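You operate a simulated robot arm through the tools that you are given. There is no shell and no other tool.

The job below is to be done with a simulated robot arm. You get a single attempt, and the scene is never put back.

TASK
Put things in order on the top of the test bench. At the end: the white slab with a fin stands on top of the silver steel can; the red spare button from the top of the test bench stands where the white slab with a fin stood; the spool of green cord stands where the red spare button stood; the black slab with a fin is on the red paint tin; whatever was shut is shut again. Leave all else as you found it, and nothing knocked over.

It is judged by the outcome, as a careful person would: the job done as asked, and still so three seconds after it is handed in. It fails if anything else is knocked over, pushed out of place, dropped, spilled or broken.

THE ROBOT
A 6-joint arm with a two-finger parallel gripper, fixed in place. Base frame: the origin is at the foot of the arm, x ahead of it, y to its left, z up; the work surface is at about z = 0. Lengths are in m, angles in degrees, forces in N, time in s.
With the tool pointing down near the work surface it reaches from about 0.18 to 0.46 m from the base axis. Its first joint turns from -70.0 to 70.0 degrees. Payload 1.9 kg.
Tool frame: the origin (TCP) lies between the finger pads and is the grasp point; the fingertips stand 0.023 m ahead of it; z points along the fingers, y is the line along which they close. Largest opening 0.094 m; finger width 0.038, thickness 0.01; the body of the gripper, 0.054 by 0.096 m, starts 0.039 m behind the TCP.
Orientation is that of the tool frame in the base frame, as a unit quaternion [x, y, z, w]. With the fingers straight down and closing along the base's y, the tool's x points along the base's -x, its y along +y and its z along -z.

THE INTERFACE
- The arm moves only by the tool send_rows. Its argument "targets" is a list of rows, each a list of 7 numbers: the shift along the base's x, y, z in units of 30 mm (1.0 is 30 mm), then the turn, a rotation vector about the base's x, y, z in units of 6 degrees (1.0 is 6 degrees), then the opening, from 0 (shut) to 1 (fully open). In form: [[dx, dy, dz, wx, wy, wz, jaw], ...]. A call has 1 to 20 rows; each row shifts and turns the commanded pose from where the row before left it. A call with a number of a shift or a turn outside -1 to 1 is refused whole. A row lasts 0.2 s, in which the tool goes at most 0.05 m and 8.6 degrees; a call with a longer step from one row to the next is refused whole, and so is a gripper value outside its range. A pose out of reach is approached as far as the arm can. The call stops where the force on the tool passes 40 N (or 10 N more than at its start, if that is more) or the arm is blocked; 0.2 s more then pass. The fingers move at their own pace (about 0.108 m/s each) and stop on an object; they squeeze with about 30 N. The grip force told is the motor's: it shows also when the fingers shut on nothing. Time passes only in rows, and 0.2 s behind the last, so rows that do not move let the fingers close. The reply holds the time, the measured pose of the TCP, the force on the tool along the base axes, the opening and the grip force, in the units named above and with some noise, with the torque about the TCP (base axes, N m) and any sound that the robot's microphone picked up.
- Cameras (640 x 400 px; columns grow to the right, rows downward): "scene" is fixed at [0.0544, 0.3283, 0.4222]; the picture's right is [-0.71, -0.71, 0.00], its down [-0.48, 0.48, -0.74] and it looks along [0.52, -0.52, -0.68] (base axes); focal length 214 px, centre (320, 200). "wrist" rides on the gripper at [0.086, 0.016, -0.074] in the tool frame; the picture's right is [-0.18, 0.98, 0.00], its down [-0.58, -0.11, -0.81] and it looks along [-0.79, -0.15, 0.59] (tool axes); focal length 243 px, centre (320, 200). There is no depth. A picture from a camera that has moved, and an enlarged one, comes with that camera's place and axes in the base frame and with its lens. The place of the scene camera against the robot may be out by one fixed shift of up to 0.018 m in any direction.
- snapshot(camera): a new picture of that camera. It takes no simulated time.
- inspect(camera, box): a new picture of the part [left, top, right, bottom] of that camera's present view, enlarged. It takes no simulated time.
- hand_in(): hands the job in; it is judged then, once.

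Places have to be worked out from the pictures, the camera data and where the tool is seen. Open the gripper and draw the arm clear of the work before you hand the job in, unless the task says otherwise.

The tools are called as a command line: name --pt "numbers of a row" for each row, then --argument value for the rest, lists and objects as JSON in quotes. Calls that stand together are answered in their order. send_rows: Moves the arm, as the interface text tells. Its arguments: {"type":"object","properties":{"targets":{"type":"array"}},"required":["targets"]} The other tools are called the same way: snapshot (camera) takes a picture; inspect (camera, box) takes an enlarged picture of a part of a camera's view; hand_in () hands the job in.

At the start:

```text
time_s: 0.0
tcp_pos: [0.3509, 0.1004, 0.2857]
orientation: [0.0, 1.0, -0.001, 0.0]
force: [-0.2, -0.6, 0.1]
moment: [-0.02, -0.02, -0.01]
width: 0.0944
gripper_force: 0.1
```

scene: 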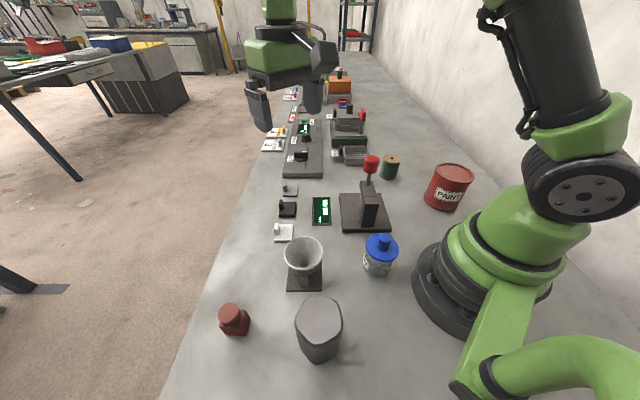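
wrist: 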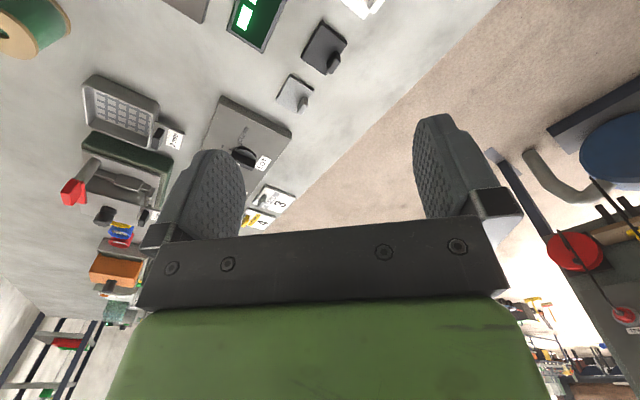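

The pictures show a cluttered bench: slabs with fins (white, black, grey), a paint tin, a green spool, a silver can and a red button among other things. I'll enlarge several parts of the scene view before moving.

inspect --camera "scene" --box '[240, 160, 400, 260]'

inspect --camera "scene" --box '[200, 220, 420, 380]'

inspect --camera "scene" --box '[250, 80, 410, 180]'

inspect --camera "scene" --box '[340, 130, 500, 230]'

inspect --camera "wrist" --box '[0, 0, 400, 250]'

```text
4.00 times, centred on (320, 210) of scene
camera zoom: at [0.0544, 0.3283, 0.4222], right [-0.71, -0.71, 0.0], down [-0.48, 0.48, -0.74], along [0.52, -0.52, -0.68], focal length 858 px, centre (320, 160)
```

zoom: 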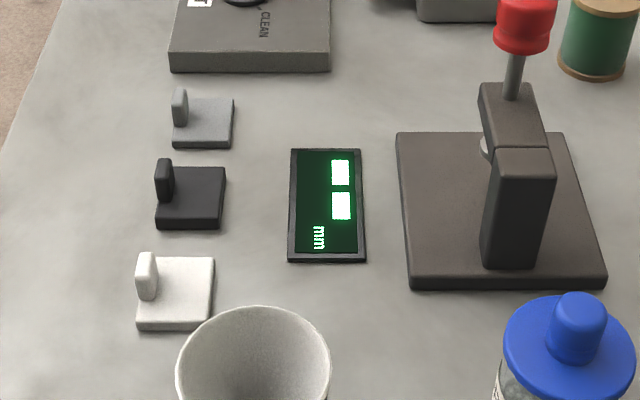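

```text
2.50 times, centred on (310, 300) of scene
camera zoom: at [0.0544, 0.3283, 0.4222], right [-0.71, -0.71, 0.0], down [-0.48, 0.48, -0.74], along [0.52, -0.52, -0.68], focal length 536 px, centre (345, -50)
```

zoom: 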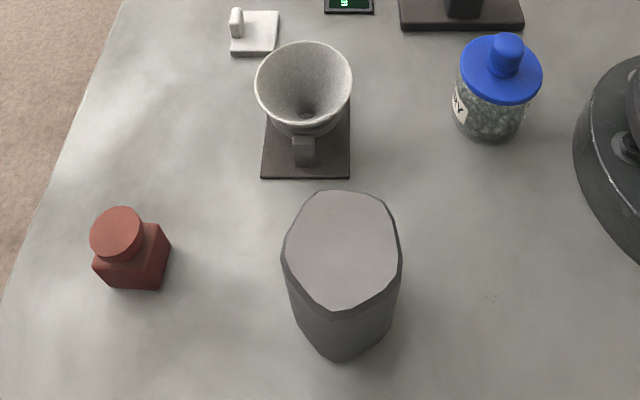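

```text
4.00 times, centred on (330, 130) of scene
camera zoom: at [0.0544, 0.3283, 0.4222], right [-0.71, -0.71, 0.0], down [-0.48, 0.48, -0.74], along [0.52, -0.52, -0.68], focal length 858 px, centre (280, 480)
```

zoom: 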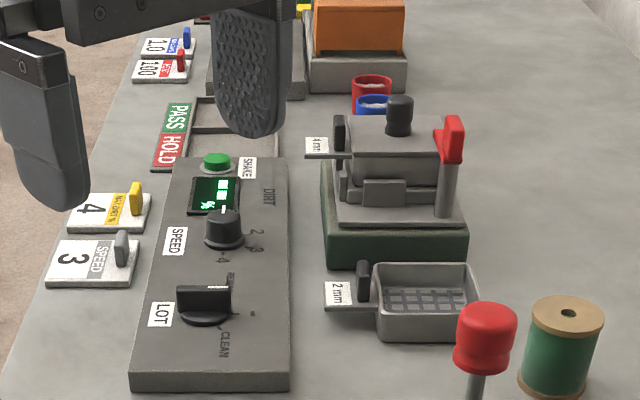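

```text
4.00 times, centred on (420, 180) of scene
camera zoom: at [0.0544, 0.3283, 0.4222], right [-0.71, -0.71, 0.0], down [-0.48, 0.48, -0.74], along [0.52, -0.52, -0.68], focal length 858 px, centre (-80, 280)
```

zoom: 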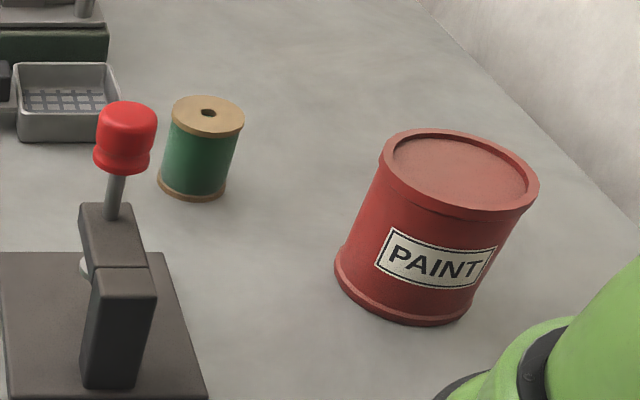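

```text
1.60 times, centred on (200, 125) of wrist
camera zoom: at [0.2649, 0.1162, 0.3608], right [0.18, 0.98, 0.0], down [0.58, -0.11, 0.81], along [0.79, -0.15, -0.59], focal length 388 px, centre (512, 320)
```

zoom: 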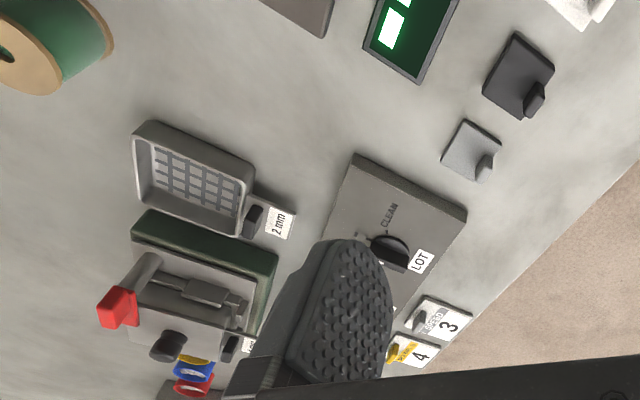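

The plain white and black slabs stand near (0.35, 0.15), with the spool, paint tin, a red-brown button block and a grey faceted can elsewhere. I'll stay high and turn the wrist camera toward +y to look at the grey can and the button up close.

send_rows --pt "-0.3 0 0.1 0 0 1 1" --pt "-0.3 0 0.1 0 0 1 1" --pt "-0.3 0 0.1 0 0 1 1" --pt "-0.3 0 0.1 0 0 1 1" --pt "-0.3 0 0.1 0 0 1 1" --pt "-0.3 0 0 0 0 1 1" --pt "-0.3 0 0 0 0 1 1" --pt "-0.3 0 0 0 0 1 1" --pt "-0.3 0 0 0 0 1 1" --pt "-0.3 0 0 0 0 1 1" --pt "-0.3 0 0 0 0 1 1" --pt "-0.3 0 0 0 0 1 1" --pt "-0.3 0 0 0 0 1 1" --pt "-0.3 0 0 0 0 1 1" --pt "-0.3 0 0 0 0 1 1"

snapshot --camera "wrist"

snapshot --camera "scene"

```text
time_s: 3.2
tcp_pos: [0.2172, 0.1038, 0.3006]
orientation: [0.708, -0.706, 0.0, -0.001]
force: [0.7, 0.6, 0.2]
moment: [-0.01, -0.01, 0.01]
width: 0.0938
gripper_force: 0.0
```

```text
taken
camera wrist: at [0.2003, 0.0155, 0.376], right [-0.98, 0.18, 0.0], down [0.11, 0.58, 0.81], along [0.15, 0.79, -0.59], focal length 243 px, centre (320, 200)
```

wrist: 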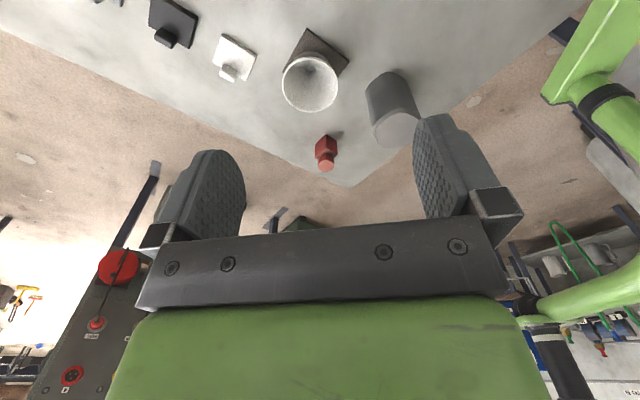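

```text
taken
```

scene: 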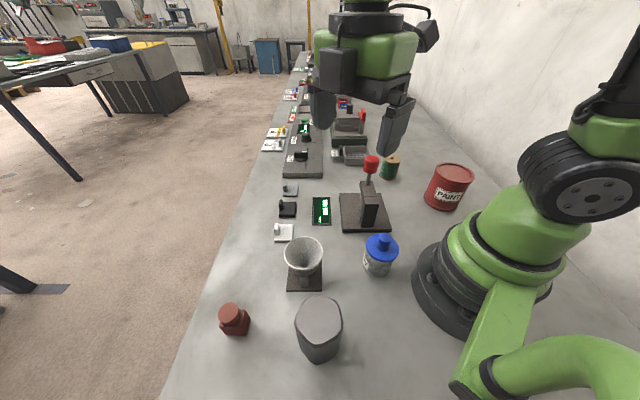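

The wrist camera now sees the near end of the bench: the button block, the grey can and the funnel. I'll enlarge that part to identify them.

inspect --camera "wrist" --box '[270, 20, 450, 200]'

inspect --camera "wrist" --box '[120, 0, 300, 110]'

inspect --camera "scene" --box '[270, 270, 370, 380]'

inspect --camera "scene" --box '[260, 40, 360, 130]'

```text
2.22 times, centred on (360, 110) of wrist
camera zoom: at [0.2003, 0.0155, 0.376], right [-0.98, 0.18, 0.0], down [0.11, 0.58, 0.81], along [0.15, 0.79, -0.59], focal length 539 px, centre (231, 400)
```

zoom: 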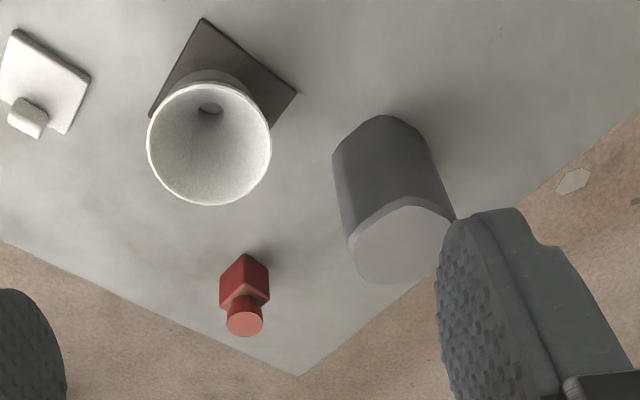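

```text
3.56 times, centred on (210, 55) of wrist
camera zoom: at [0.2003, 0.0155, 0.376], right [-0.98, 0.18, 0.0], down [0.11, 0.58, 0.81], along [0.15, 0.79, -0.59], focal length 863 px, centre (711, 716)
```

zoom: 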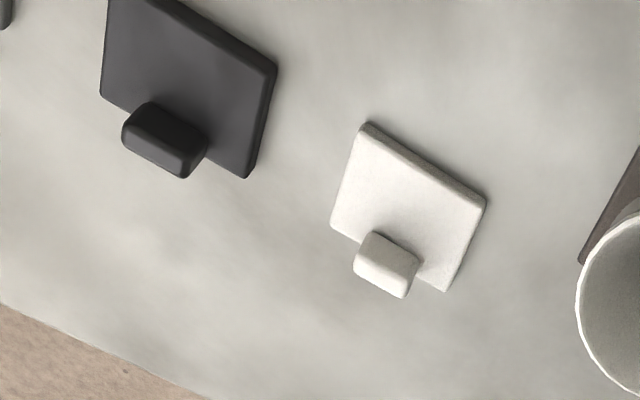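

```text
3.64 times, centred on (320, 325) of scene
camera zoom: at [0.0544, 0.3283, 0.4222], right [-0.71, -0.71, 0.0], down [-0.48, 0.48, -0.74], along [0.52, -0.52, -0.68], focal length 780 px, centre (320, -254)
```

zoom: 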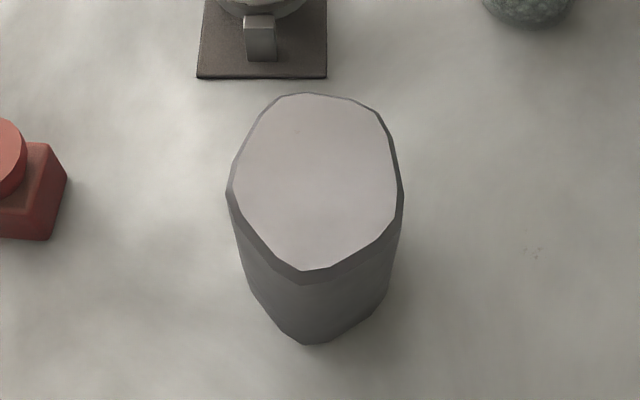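

```text
4.44 times, centred on (310, 85) of scene
camera zoom: at [0.0544, 0.3283, 0.4222], right [-0.71, -0.71, 0.0], down [-0.48, 0.48, -0.74], along [0.52, -0.52, -0.68], focal length 953 px, centre (364, 711)
```

zoom: 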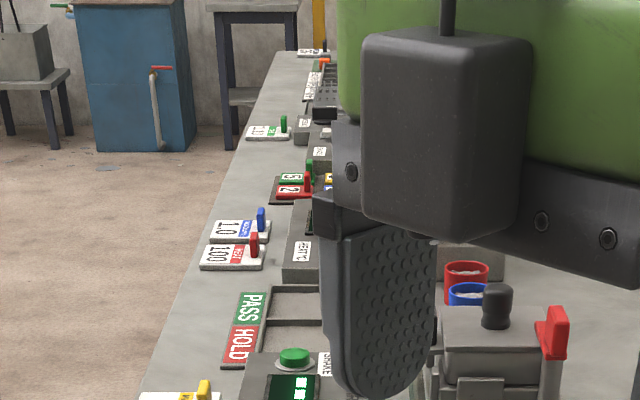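

The grey can's top triangulates to about (0.131, 0.253, z 0.087) and the button block stands at about (0.249, 0.339), ~57 mm tall. Before touching anything I'll turn the camera toward −y to check the paint tin, the spool and whether there's another can.

send_rows --pt "0 0 0 0 0 -1 1" --pt "0 0 0 0 0 -1 1" --pt "0 0 0 0 0 -1 1" --pt "0 0 0 0 0 -1 1" --pt "0 0 0 0 0 -1 1" --pt "0 0 0 0 0 -1 1" --pt "0 0 0 0 0 -1 1" --pt "0 0 0 0 0 -1 1" --pt "0 0 0 0 0 -1 1" --pt "0 0 0 0 0 -1 1" --pt "0 0 0 0 0 -1 1" --pt "0 0 0 0 0 -1 1" --pt "0 0 0 0 0 -1 1" --pt "0 0 0 0 0 -1 1" --pt "0 0 0 0 0 -1 1"

snapshot --camera "wrist"

send_rows --pt "0 0 0 0 0 -1 1" --pt "0 0 0 0 0 -1 1" --pt "0 0 0 0 0 -1 1" --pt "0 0 0 0 0 -1 1" --pt "0 0 0 0 0 -1 1" --pt "0 0 0 0 0 -1 1" --pt "0 0 0 0 0 -1 1" --pt "0 0 0 0 0 -1 1" --pt "0 0 0 0 0 -1 1" --pt "0 0 0 0 0 -1 1" --pt "0 0 0 0 0 -1 1" --pt "0 0 0 0 0 -1 1" --pt "0 0 0 0 0 -1 1" --pt "0 0 0 0 0 -1 1" --pt "0 0 0 0 0 -1 1"

snapshot --camera "wrist"

```text
time_s: 6.4
tcp_pos: [0.2173, 0.1007, 0.2985]
orientation: [0.001, 1.0, -0.001, 0.001]
force: [-0.9, 0.4, -0.7]
moment: [-0.01, 0.02, -0.02]
width: 0.0942
gripper_force: 0.0
```

```text
taken
camera wrist: at [0.1302, 0.1167, 0.3748], right [0.19, 0.98, 0.0], down [0.58, -0.11, 0.81], along [0.79, -0.15, -0.59], focal length 243 px, centre (320, 200)
```

wrist: 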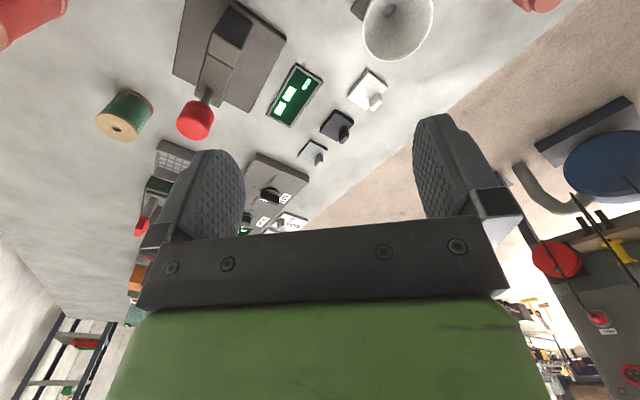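

```text
time_s: 9.6
tcp_pos: [0.2167, 0.1015, 0.3]
orientation: [0.707, 0.707, 0.0, 0.0]
force: [0.7, 0.4, -0.2]
moment: [-0.02, 0.0, 0.0]
width: 0.0941
gripper_force: 0.0
```

```text
taken
camera wrist: at [0.233, 0.1866, 0.3758], right [0.98, -0.19, 0.0], down [-0.11, -0.58, 0.81], along [-0.15, -0.79, -0.59], focal length 243 px, centre (320, 200)
```

wrist: 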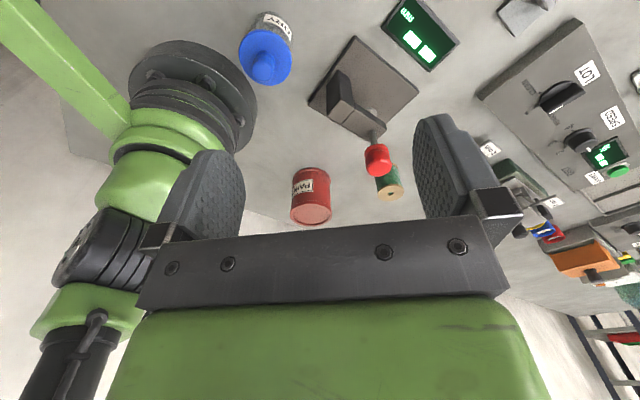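

No other can appears, so the grey faceted one must be the silver steel can. I'll enlarge the tin, the spool and the press from this viewpoint to triangulate them.

inspect --camera "wrist" --box '[260, 130, 420, 230]'

inspect --camera "wrist" --box '[220, 0, 420, 140]'

inspect --camera "scene" --box '[330, 140, 490, 240]'

```text
4.00 times, centred on (340, 180) of wrist
camera zoom: at [0.233, 0.1866, 0.3758], right [0.98, -0.19, 0.0], down [-0.11, -0.58, 0.81], along [-0.15, -0.79, -0.59], focal length 970 px, centre (240, 280)
```

zoom: 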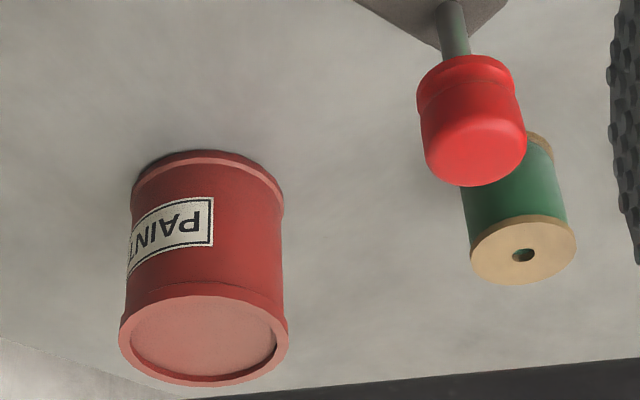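

```text
2.86 times, centred on (320, 70) of wrist
camera zoom: at [0.233, 0.1866, 0.3758], right [0.98, -0.19, 0.0], down [-0.11, -0.58, 0.81], along [-0.15, -0.79, -0.59], focal length 693 px, centre (320, 571)
```

zoom: 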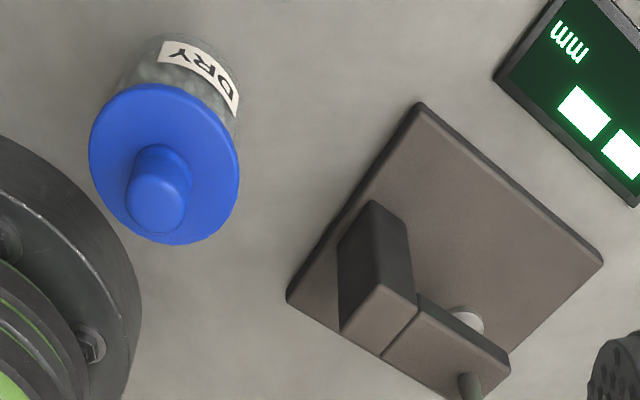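

```text
4.00 times, centred on (410, 190) of scene
camera zoom: at [0.0544, 0.3283, 0.4222], right [-0.71, -0.71, 0.0], down [-0.48, 0.48, -0.74], along [0.52, -0.52, -0.68], focal length 858 px, centre (-40, 240)
```

zoom: 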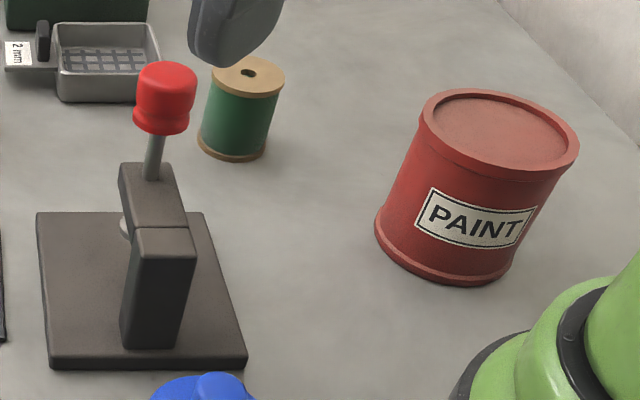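

Triangulated: tin top at about (0.132, −0.25, 0.088), spool at about (0.306, −0.236) with its top at z 0.061, press knob at (0.267, −0.05) up to about z 0.165. I'll turn the tool to line up with the bench (−45°) and come lower for a closer look at the white and black slabs.

send_rows --pt "0.471 0.292 -0.458 0 0 0.9375 1" --pt "0.471 0.292 -0.458 0 0 0.9375 1" --pt "0.471 0.292 -0.458 0 0 0.9375 1" --pt "0.471 0.292 -0.458 0 0 0.9375 1" --pt "0.471 0.292 -0.458 0 0 0.9375 1" --pt "0.471 0.292 -0.458 0 0 0.9375 1" --pt "0.471 0.292 -0.458 0 0 0.9375 1" --pt "0.471 0.292 -0.458 0 0 0.9375 1"

snapshot --camera "wrist"

snapshot --camera "scene"

```text
time_s: 11.4
tcp_pos: [0.3295, 0.171, 0.192]
orientation: [0.382, 0.924, -0.001, 0.0]
force: [0.3, -0.6, 1.1]
moment: [0.01, -0.01, 0.02]
width: 0.0938
gripper_force: 0.1
```

```text
taken
camera wrist: at [0.2802, 0.2425, 0.2678], right [0.82, 0.57, 0.0], down [0.33, -0.49, 0.81], along [0.46, -0.66, -0.59], focal length 243 px, centre (320, 200)
```

wrist: 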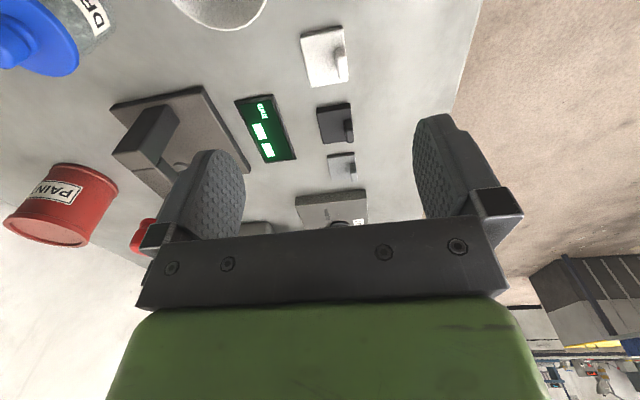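

```text
taken
```

scene: 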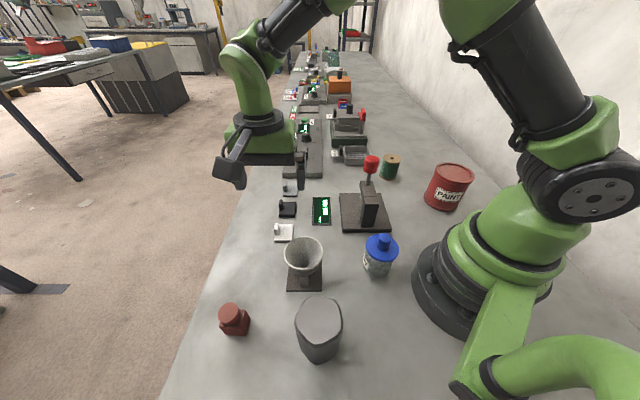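

The camera now looks along the bench, and white, black and grey slabs line up down the middle of the picture. I'll enlarge the white and black slabs to measure the fins.

inspect --camera "wrist" --box '[280, 10, 380, 100]'

inspect --camera "wrist" --box '[290, 80, 390, 190]'

inspect --camera "scene" --box '[260, 170, 340, 250]'

```text
4.44 times, centred on (330, 55) of wrist
camera zoom: at [0.2802, 0.2425, 0.2678], right [0.82, 0.57, 0.0], down [0.33, -0.49, 0.81], along [0.46, -0.66, -0.59], focal length 1078 px, centre (276, 844)
```

zoom: 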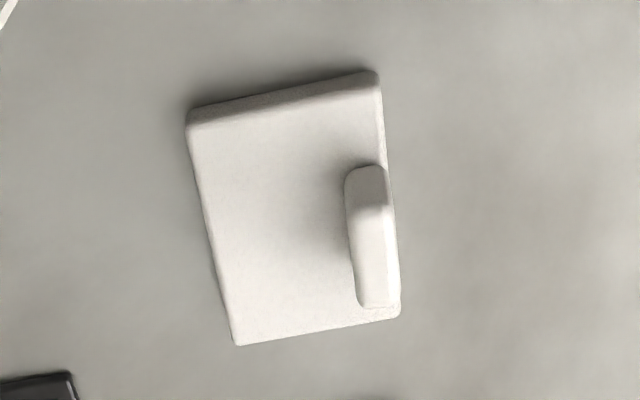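

```text
3.64 times, centred on (340, 135) of wrist
camera zoom: at [0.2802, 0.2425, 0.2678], right [0.82, 0.57, 0.0], down [0.33, -0.49, 0.81], along [0.46, -0.66, -0.59], focal length 882 px, centre (247, 436)
```

zoom: 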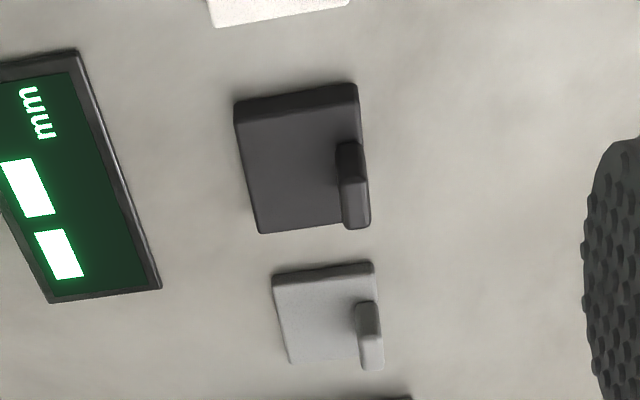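

```text
5.00 times, centred on (300, 210) of scene
camera zoom: at [0.0544, 0.3283, 0.4222], right [-0.71, -0.71, 0.0], down [-0.48, 0.48, -0.74], along [0.52, -0.52, -0.68], focal length 1072 px, centre (420, 150)
```

zoom: 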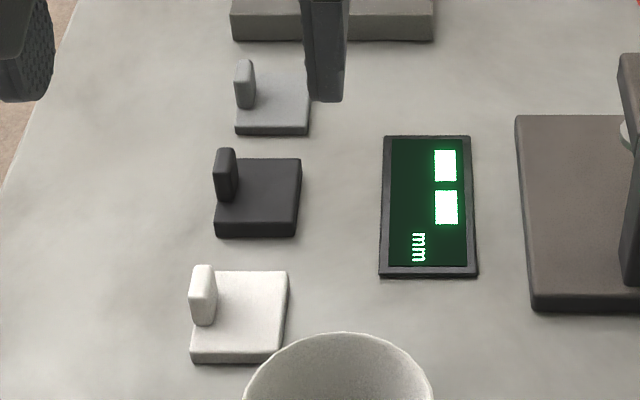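

The white plate measures about 0.040 × 0.050 m centred at (0.350, 0.151), with its fin (about 8 mm thick, 20 mm long, top near z 0.028) centred at (0.361, 0.161) and running parallel to the bench edge. The tool's closing line is already across the fin, so I'll move above it with the jaws half open.

send_rows --pt "0.2625 -0.083 -0.7 0 0 0 0.5" --pt "0.2625 -0.083 -0.7 0 0 0 0.5" --pt "0.2625 -0.083 -0.7 0 0 0 0.5" --pt "0.2625 -0.083 -0.7 0 0 0 0.5" --pt "0 0 0 0 0 0 0.5"

snapshot --camera "wrist"

inspect --camera "scene" --box '[220, 140, 360, 260]'

```text
time_s: 12.6
tcp_pos: [0.3619, 0.162, 0.1058]
orientation: [0.383, 0.924, -0.001, -0.001]
force: [-0.6, -0.3, 0.1]
moment: [0.02, 0.03, 0.01]
width: 0.0471
gripper_force: 0.0
```

```text
taken
camera wrist: at [0.3122, 0.2336, 0.1817], right [0.83, 0.56, 0.0], down [0.33, -0.49, 0.81], along [0.46, -0.67, -0.59], focal length 243 px, centre (320, 200)
```

wrist: 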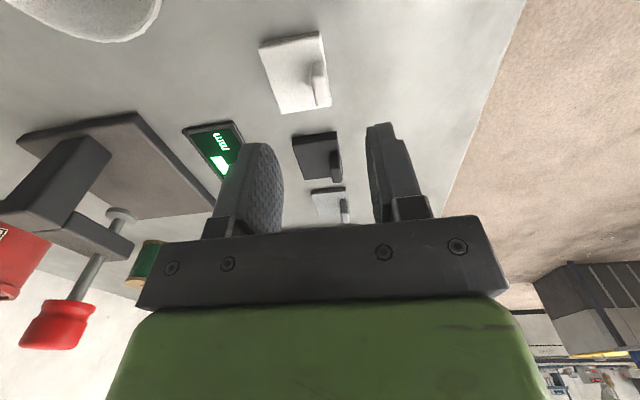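

```text
3.33 times, centred on (290, 200) of scene
camera zoom: at [0.0544, 0.3283, 0.4222], right [-0.71, -0.71, 0.0], down [-0.48, 0.48, -0.74], along [0.52, -0.52, -0.68], focal length 715 px, centre (420, 200)
```

zoom: 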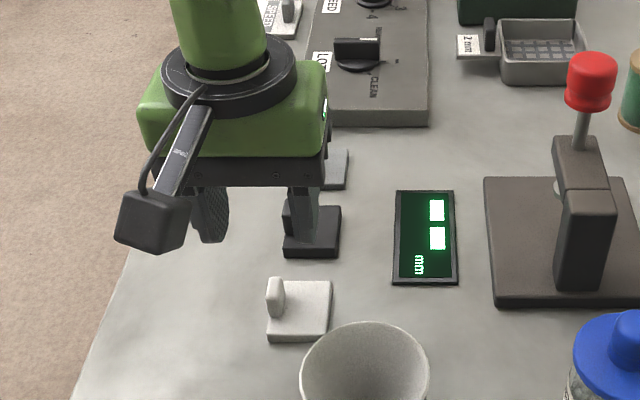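

The tool is above the fin at about 0.106 m. I'll enlarge the wrist view to check fin alignment before descending.

inspect --camera "wrist" --box '[240, 20, 400, 120]'

```text
4.00 times, centred on (320, 70) of wrist
camera zoom: at [0.3122, 0.2336, 0.1817], right [0.83, 0.56, 0.0], down [0.33, -0.49, 0.81], along [0.46, -0.67, -0.59], focal length 970 px, centre (320, 720)
```

zoom: 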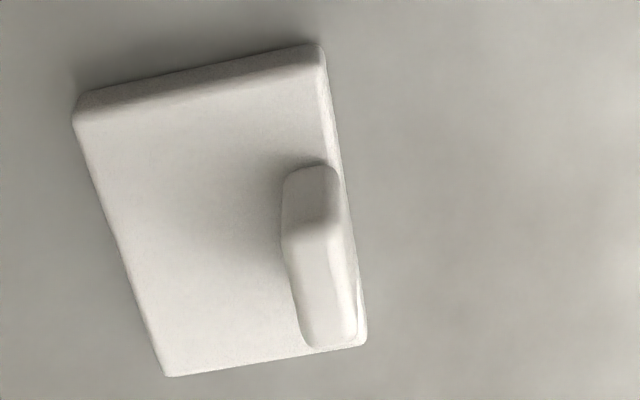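

Refined, the fin centre is at (0.362, 0.162) with its top at z ≈ 0.028, matching the TCP within a millimetre. I'll descend to z ≈ 0.035, fingertips about 4 mm above the plate, and close.

send_rows --pt "0 0 -0.8 0 0 0 0.5" --pt "0 0 -0.8 0 0 0 0.5" --pt "0 0 -0.5 0 0 0 0.5" --pt "0 0 -0.26 0 0 0 0.5" --pt "0 0 0 0 0 0 0.5"

inspect --camera "scene" --box '[230, 170, 330, 250]'

snapshot --camera "wrist"

```text
time_s: 13.8
tcp_pos: [0.3617, 0.1629, 0.0353]
orientation: [0.383, 0.924, 0.0, 0.0]
force: [-0.4, 0.5, -0.6]
moment: [0.02, 0.0, -0.01]
width: 0.0471
gripper_force: 0.2
```

```text
5.00 times, centred on (280, 210) of scene
camera zoom: at [0.0544, 0.3283, 0.4222], right [-0.71, -0.71, 0.0], down [-0.48, 0.48, -0.74], along [0.52, -0.52, -0.68], focal length 1072 px, centre (520, 150)
```

zoom: 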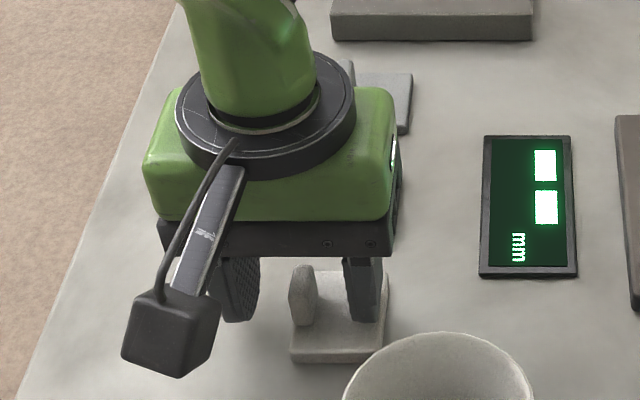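

```text
taken
camera wrist: at [0.311, 0.2342, 0.1118], right [0.83, 0.56, 0.0], down [0.33, -0.49, 0.81], along [0.46, -0.67, -0.59], focal length 243 px, centre (320, 200)
```

wrist: 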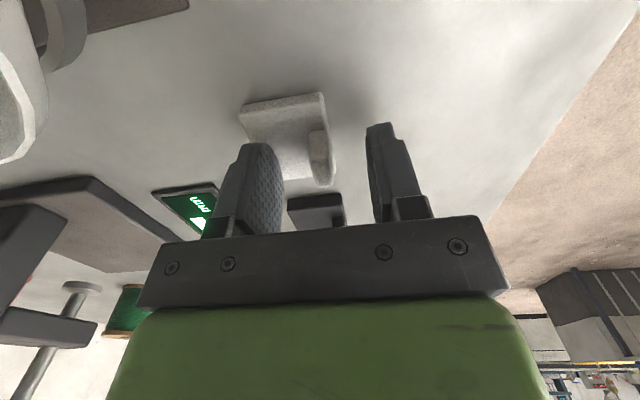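

The fin sits centred between the fingers with clearance above the plate. Closing now.

send_rows --pt "0 0 0 0 0 0 0.3" --pt "0 0 0 0 0 0 0.15" --pt "0 0 0 0 0 0 0" --pt "0 0 0 0 0 0 0" --pt "0 0 0 0 0 0 0"

snapshot --camera "wrist"

```text
time_s: 15.0
tcp_pos: [0.3606, 0.1628, 0.0364]
orientation: [0.382, 0.924, 0.0, 0.0]
force: [0.3, 0.1, 0.2]
moment: [0.0, 0.01, 0.0]
width: 0.0089
gripper_force: 30.3
```

```text
taken
camera wrist: at [0.3109, 0.2341, 0.1119], right [0.83, 0.56, 0.0], down [0.33, -0.49, 0.81], along [0.46, -0.67, -0.59], focal length 243 px, centre (320, 200)
```

wrist: 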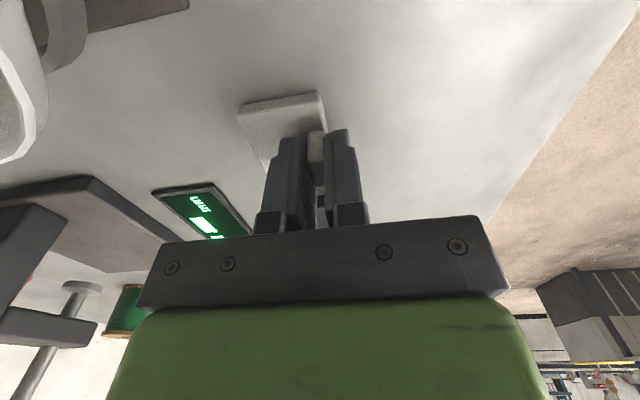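

Gripped at 8.9 mm width with 30 N. Lifting straight up and checking the hold.

send_rows --pt "0 0 0.3 0 0 0 0" --pt "0 0 0.6 0 0 0 0" --pt "0 0 1 0 0 0 0" --pt "0 0 1 0 0 0 0" --pt "0 0 1 0 0 0 0" --pt "0 0 1 0 0 0 0" --pt "0 0 1 0 0 0 0" --pt "0 0 0.3 0 0 0 0"

snapshot --camera "wrist"

snapshot --camera "scene"

```text
time_s: 16.8
tcp_pos: [0.3609, 0.1631, 0.221]
orientation: [0.383, 0.924, 0.0, 0.001]
force: [-0.2, 1.0, -0.4]
moment: [0.0, -0.01, -0.01]
width: 0.009
gripper_force: 29.3
```

```text
taken
camera wrist: at [0.3105, 0.2345, 0.2962], right [0.83, 0.57, 0.0], down [0.33, -0.49, 0.81], along [0.46, -0.67, -0.59], focal length 243 px, centre (320, 200)
```

wrist: 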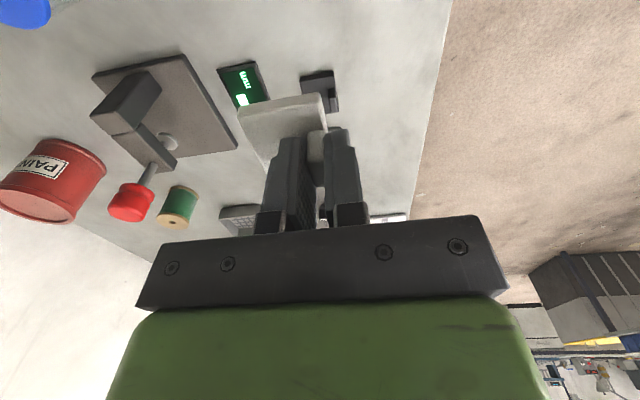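

```text
taken
```

scene: 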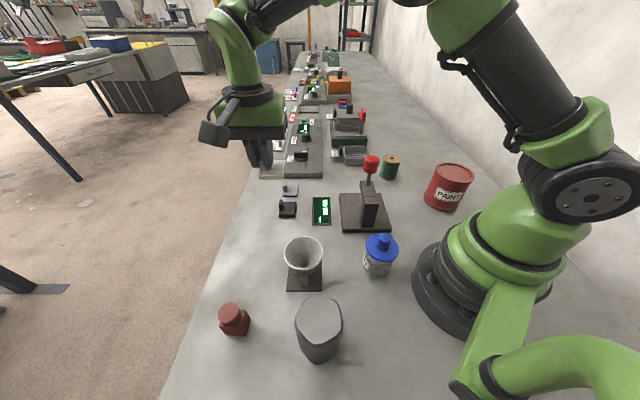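

The white slab is held firmly and level. I'll carry it toward the silver can, swinging the tool to yaw +90° so the wrist camera can look at the can top closely before placing.

send_rows --pt "-0.2768 0.0391 0.0565 0 0 0.978 0" --pt "-0.2768 0.0391 0.0565 0 0 0.978 0" --pt "-0.2768 0.0391 0.0565 0 0 0.978 0" --pt "-0.2768 0.0391 0.0565 0 0 0.978 0" --pt "-0.2768 0.0391 0.0565 0 0 0.978 0" --pt "-0.2768 0.0391 0.0565 0 0 0.978 0" --pt "-0.2768 0.0391 0.0565 0 0 0.978 0" --pt "-0.2768 0.0391 0.0565 0 0 0.978 0" --pt "-0.2768 0.0391 0.0565 0 0 0.978 0" --pt "-0.2768 0.0391 0.0565 0 0 0.978 0" --pt "-0.2768 0.0391 0.0565 0 0 0.978 0" --pt "-0.2768 0.0391 0.0565 0 0 0.978 0"

send_rows --pt "-0.2768 0.0391 0.0565 0 0 0.978 0" --pt "-0.2768 0.0391 0.0565 0 0 0.978 0" --pt "-0.2768 0.0391 0.0565 0 0 0.978 0" --pt "-0.2768 0.0391 0.0565 0 0 0.978 0" --pt "-0.2768 0.0391 0.0565 0 0 0.978 0" --pt "-0.2768 0.0391 0.0565 0 0 0.978 0" --pt "-0.2768 0.0391 0.0565 0 0 0.978 0" --pt "-0.2768 0.0391 0.0565 0 0 0.978 0" --pt "-0.2768 0.0391 0.0565 0 0 0.978 0" --pt "-0.2768 0.0391 0.0565 0 0 0.978 0" --pt "-0.2768 0.0391 0.0565 0 0 0.978 0"

snapshot --camera "wrist"

snapshot --camera "scene"

```text
time_s: 19.4
tcp_pos: [0.2625, 0.1761, 0.2414]
orientation: [-0.222, 0.975, 0.0, 0.0]
force: [0.5, 0.7, -0.3]
moment: [0.02, -0.04, -0.01]
width: 0.009
gripper_force: 29.7
```

```text
time_s: 21.8
tcp_pos: [0.1705, 0.1895, 0.2589]
orientation: [0.708, -0.707, 0.0, 0.0]
force: [-0.2, 0.3, 0.0]
moment: [0.0, 0.05, 0.03]
width: 0.009
gripper_force: 30.0
```

```text
taken
camera wrist: at [0.1539, 0.1016, 0.3355], right [-0.98, 0.18, 0.0], down [0.11, 0.58, 0.81], along [0.15, 0.79, -0.59], focal length 243 px, centre (320, 200)
```

wrist: 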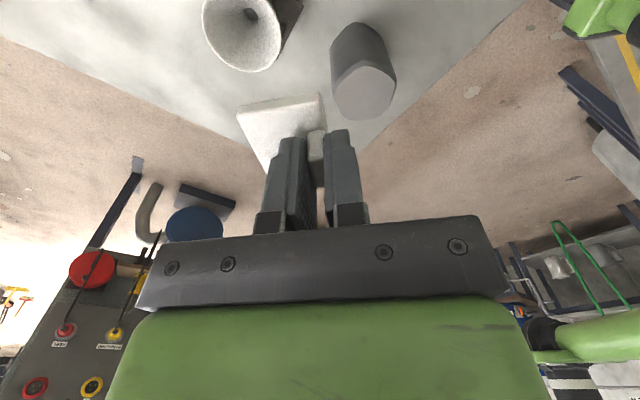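

```text
taken
```

scene: 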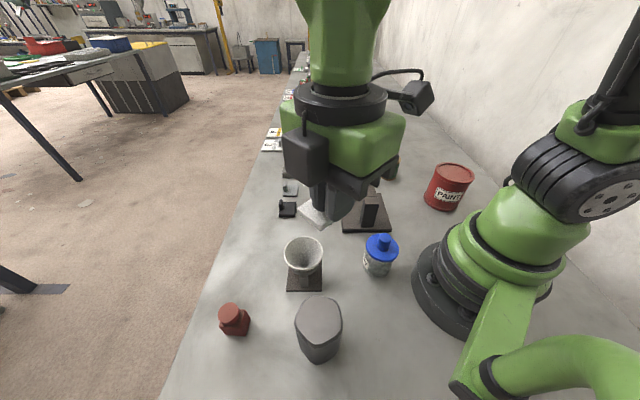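

The can is now clearly visible from above; I'll enlarge it to fix its top centre.

inspect --camera "wrist" --box '[300, 0, 430, 130]'

inspect --camera "wrist" --box '[190, 0, 350, 130]'

```text
3.08 times, centred on (365, 65) of wrist
camera zoom: at [0.1539, 0.1016, 0.3355], right [-0.98, 0.18, 0.0], down [0.11, 0.58, 0.81], along [0.15, 0.79, -0.59], focal length 746 px, centre (182, 615)
```

zoom: 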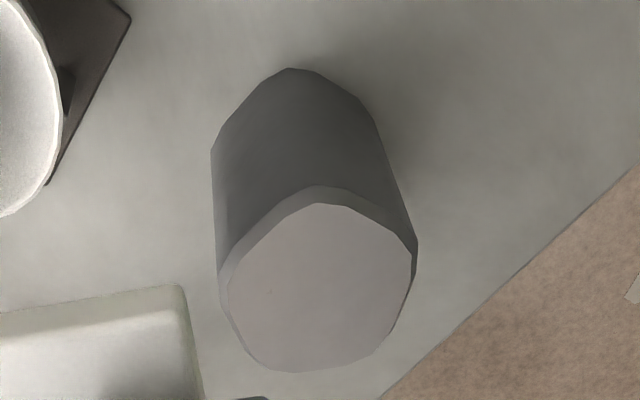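

```text
3.08 times, centred on (270, 65) of wrist
camera zoom: at [0.1539, 0.1016, 0.3355], right [-0.98, 0.18, 0.0], down [0.11, 0.58, 0.81], along [0.15, 0.79, -0.59], focal length 746 px, centre (474, 615)
```

zoom: 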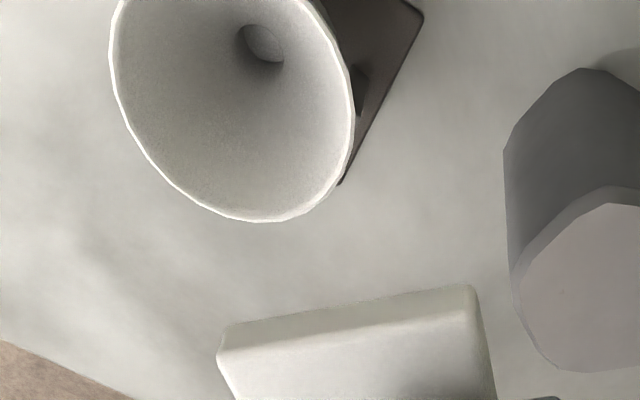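

Combining views, the can's top centre is at (0.132, 0.250) with a flat top about 63 mm across at z ≈ 0.087–0.095. The slab's centre sits 16 mm from the TCP (toward +x now), so I'll go to TCP (0.116, 0.250) at z 0.20 and look before lowering.

send_rows --pt "-0.454 0.504 -0.49 0 0 0 0" --pt "-0.454 0.504 -0.49 0 0 0 0" --pt "-0.454 0.504 -0.49 0 0 0 0" --pt "-0.454 0.504 -0.49 0 0 0 0" --pt "0 0 0 0 0 0 0"

snapshot --camera "wrist"

inspect --camera "scene" --box '[220, 180, 460, 400]'

```text
time_s: 23.0
tcp_pos: [0.1159, 0.25, 0.2013]
orientation: [0.707, -0.707, 0.0, 0.001]
force: [0.5, -0.3, -0.8]
moment: [0.01, -0.01, -0.04]
width: 0.0088
gripper_force: 29.9
```

```text
taken
camera wrist: at [0.0994, 0.1619, 0.2769], right [-0.98, 0.18, 0.0], down [0.11, 0.58, 0.81], along [0.15, 0.79, -0.59], focal length 243 px, centre (320, 200)
```

wrist: 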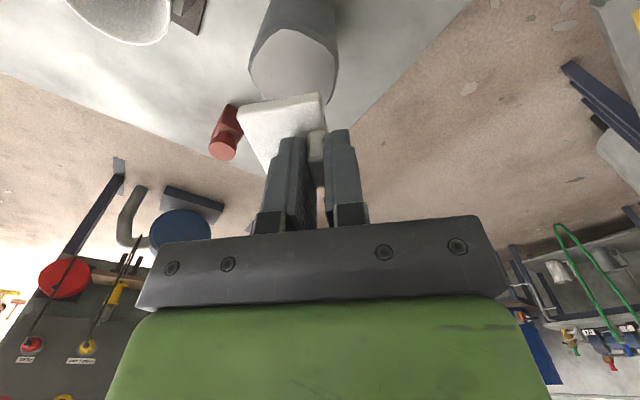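

```text
1.82 times, centred on (340, 290) of scene
camera zoom: at [0.0544, 0.3283, 0.4222], right [-0.71, -0.71, 0.0], down [-0.48, 0.48, -0.74], along [0.52, -0.52, -0.68], focal length 390 px, centre (284, 36)
```

zoom: 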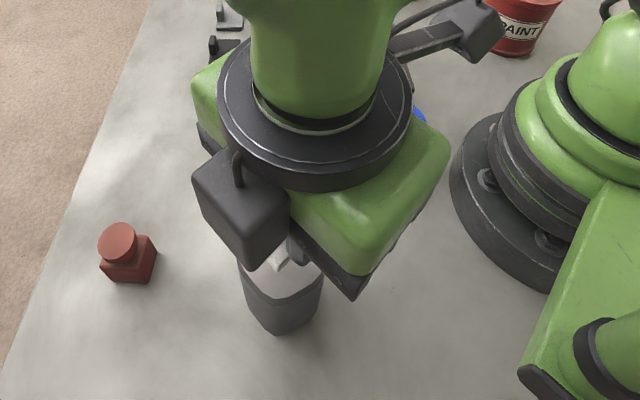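

The slab is lined up over the can (centre re-measured at about (0.133, 0.250)). Lowering to z ≈ 0.142, just above the expected contact height.

send_rows --pt "0.03 0 -0.6 0 0 0 0" --pt "0 0 -0.6 0 0 0 0" --pt "0 0 -0.5 0 0 0 0" --pt "0 0 -0.27 0 0 0 0" --pt "0 0 0 0 0 0 0"

inspect --camera "wrist" --box '[200, 0, 400, 180]'

inspect --camera "scene" --box '[260, 260, 400, 380]'

```text
time_s: 24.2
tcp_pos: [0.1162, 0.2499, 0.1431]
orientation: [-0.707, 0.707, 0.0, 0.0]
force: [1.0, 0.4, -0.1]
moment: [-0.01, -0.01, -0.01]
width: 0.009
gripper_force: 29.9
```

```text
2.22 times, centred on (300, 90) of wrist
camera zoom: at [0.0991, 0.1625, 0.2188], right [-0.98, 0.18, 0.0], down [0.11, 0.58, 0.81], along [0.15, 0.79, -0.59], focal length 539 px, centre (364, 444)
```

zoom: 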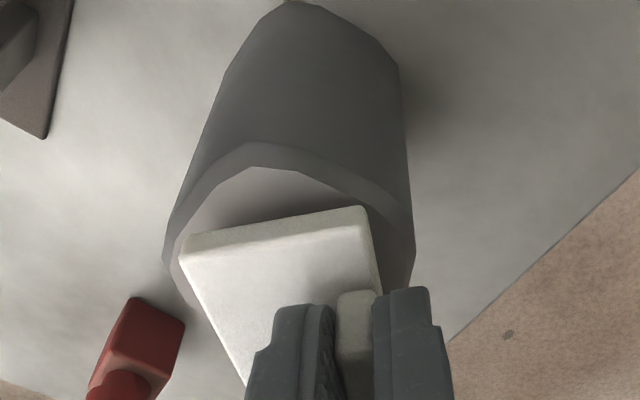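

```text
3.33 times, centred on (330, 320) of scene
camera zoom: at [0.0544, 0.3283, 0.4222], right [-0.71, -0.71, 0.0], down [-0.48, 0.48, -0.74], along [0.52, -0.52, -0.68], focal length 715 px, centre (287, -200)
```

zoom: 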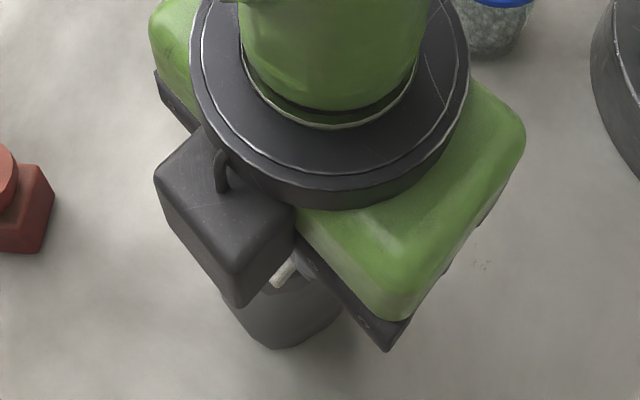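

The slab sits squarely above the can top. Now stepping down a few millimetres at a time, watching the force.

send_rows --pt "0 0 -0.12 0 0 0 0" --pt "0 0 -0.12 0 0 0 0"

inspect --camera "wrist" --box '[200, 0, 400, 180]'

```text
time_s: 24.8
tcp_pos: [0.116, 0.2504, 0.135]
orientation: [-0.707, 0.708, 0.001, 0.0]
force: [-2.4, -4.2, 20.8]
moment: [-0.29, -0.07, -0.06]
width: 0.0089
gripper_force: 30.2
```

```text
2.22 times, centred on (300, 90) of wrist
camera zoom: at [0.099, 0.1623, 0.211], right [-0.98, 0.18, 0.0], down [0.11, 0.58, 0.81], along [0.15, 0.79, -0.59], focal length 539 px, centre (364, 444)
```

zoom: 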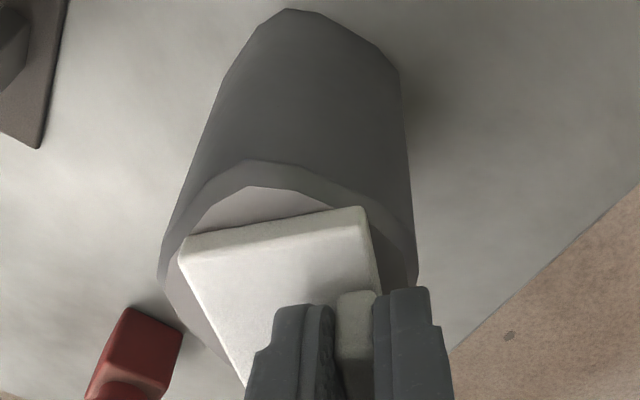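

Contact came at TCP z ≈ 0.135 with 21 N, so the can is about 0.099 m tall, and the slab is within ~3 mm of the can's centre. I'll ease up about 1 mm to relax the press before releasing.

send_rows --pt "0 0 0.04 0 0 0 0" --pt "0 0 0 0 0 0 0"

inspect --camera "wrist" --box '[220, 40, 360, 160]'

```text
time_s: 25.4
tcp_pos: [0.1159, 0.2486, 0.1353]
orientation: [0.707, -0.707, 0.0, 0.0]
force: [-0.4, -0.3, 6.9]
moment: [0.0, -0.02, -0.03]
width: 0.0088
gripper_force: 29.8
```

```text
3.33 times, centred on (290, 100) of wrist
camera zoom: at [0.0994, 0.1624, 0.2114], right [-0.98, 0.18, 0.0], down [0.11, 0.58, 0.81], along [0.15, 0.79, -0.59], focal length 809 px, centre (420, 533)
```

zoom: 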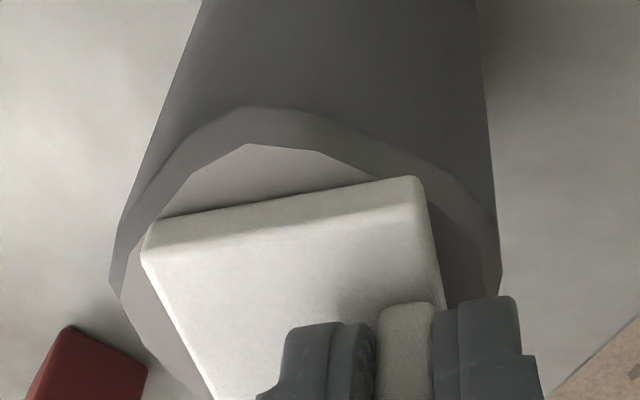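

Force is down to 7 N and the slab lies flat on the can, inside the rim. Releasing gently.

send_rows --pt "0 0 0.01 0 0 0 0.15" --pt "0 0 0 0 0 0 0.25" --pt "0 0 0 0 0 0 0.35" --pt "0 0 0 0 0 0 0.35"

inspect --camera "wrist" --box '[200, 0, 400, 180]'

```text
time_s: 26.4
tcp_pos: [0.1152, 0.2491, 0.1361]
orientation: [-0.707, 0.707, 0.0, 0.0]
force: [0.5, 0.3, 0.2]
moment: [0.02, 0.03, -0.01]
width: 0.0327
gripper_force: 0.1
```

```text
2.22 times, centred on (300, 90) of wrist
camera zoom: at [0.0993, 0.1626, 0.212], right [-0.98, 0.18, 0.0], down [0.11, 0.58, 0.81], along [0.15, 0.79, -0.59], focal length 539 px, centre (364, 444)
```

zoom: 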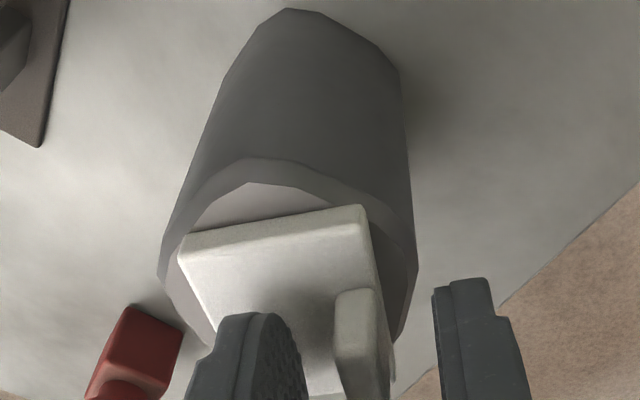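

The fin is free and the slab rests flat on the can. Raising straight up and re-checking from both cameras.

send_rows --pt "0 0 0.4 0 0 0 0.35" --pt "0 0 0.8 0 0 0 0.35" --pt "0 0 0.9 0 0 0 0.35" --pt "0 0 0.9 0 0 0 0.35" --pt "0.4 -0.6 0.6 0 0 0 0.5" --pt "0.6 -0.8 0.3 0 0 0 0.5" --pt "0.6 -0.8 0 0 0 0 0.5"

snapshot --camera "wrist"

snapshot --camera "scene"

```text
time_s: 28.0
tcp_pos: [0.1657, 0.1838, 0.2551]
orientation: [-0.707, 0.707, 0.0, -0.001]
force: [-0.4, 0.7, -0.5]
moment: [0.02, 0.0, 0.0]
width: 0.0471
gripper_force: 0.2
```

```text
taken
camera wrist: at [0.1496, 0.0967, 0.3322], right [-0.98, 0.18, 0.0], down [0.11, 0.58, 0.81], along [0.15, 0.79, -0.59], focal length 243 px, centre (320, 200)
```

wrist: 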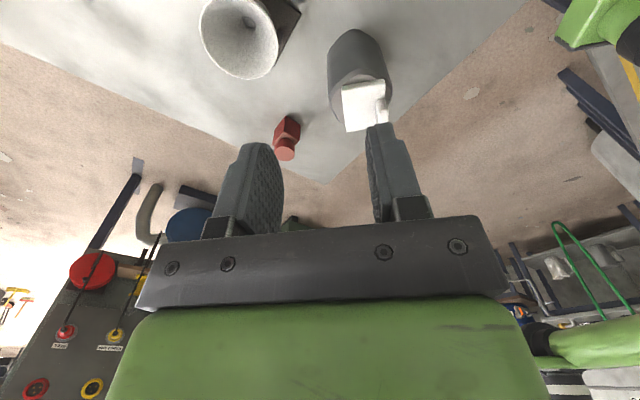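

```text
taken
```

scene: 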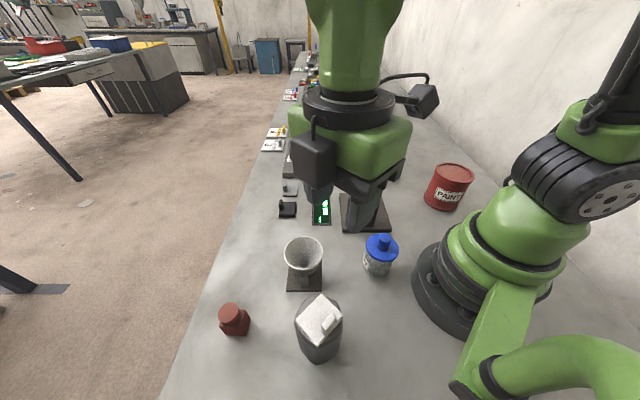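

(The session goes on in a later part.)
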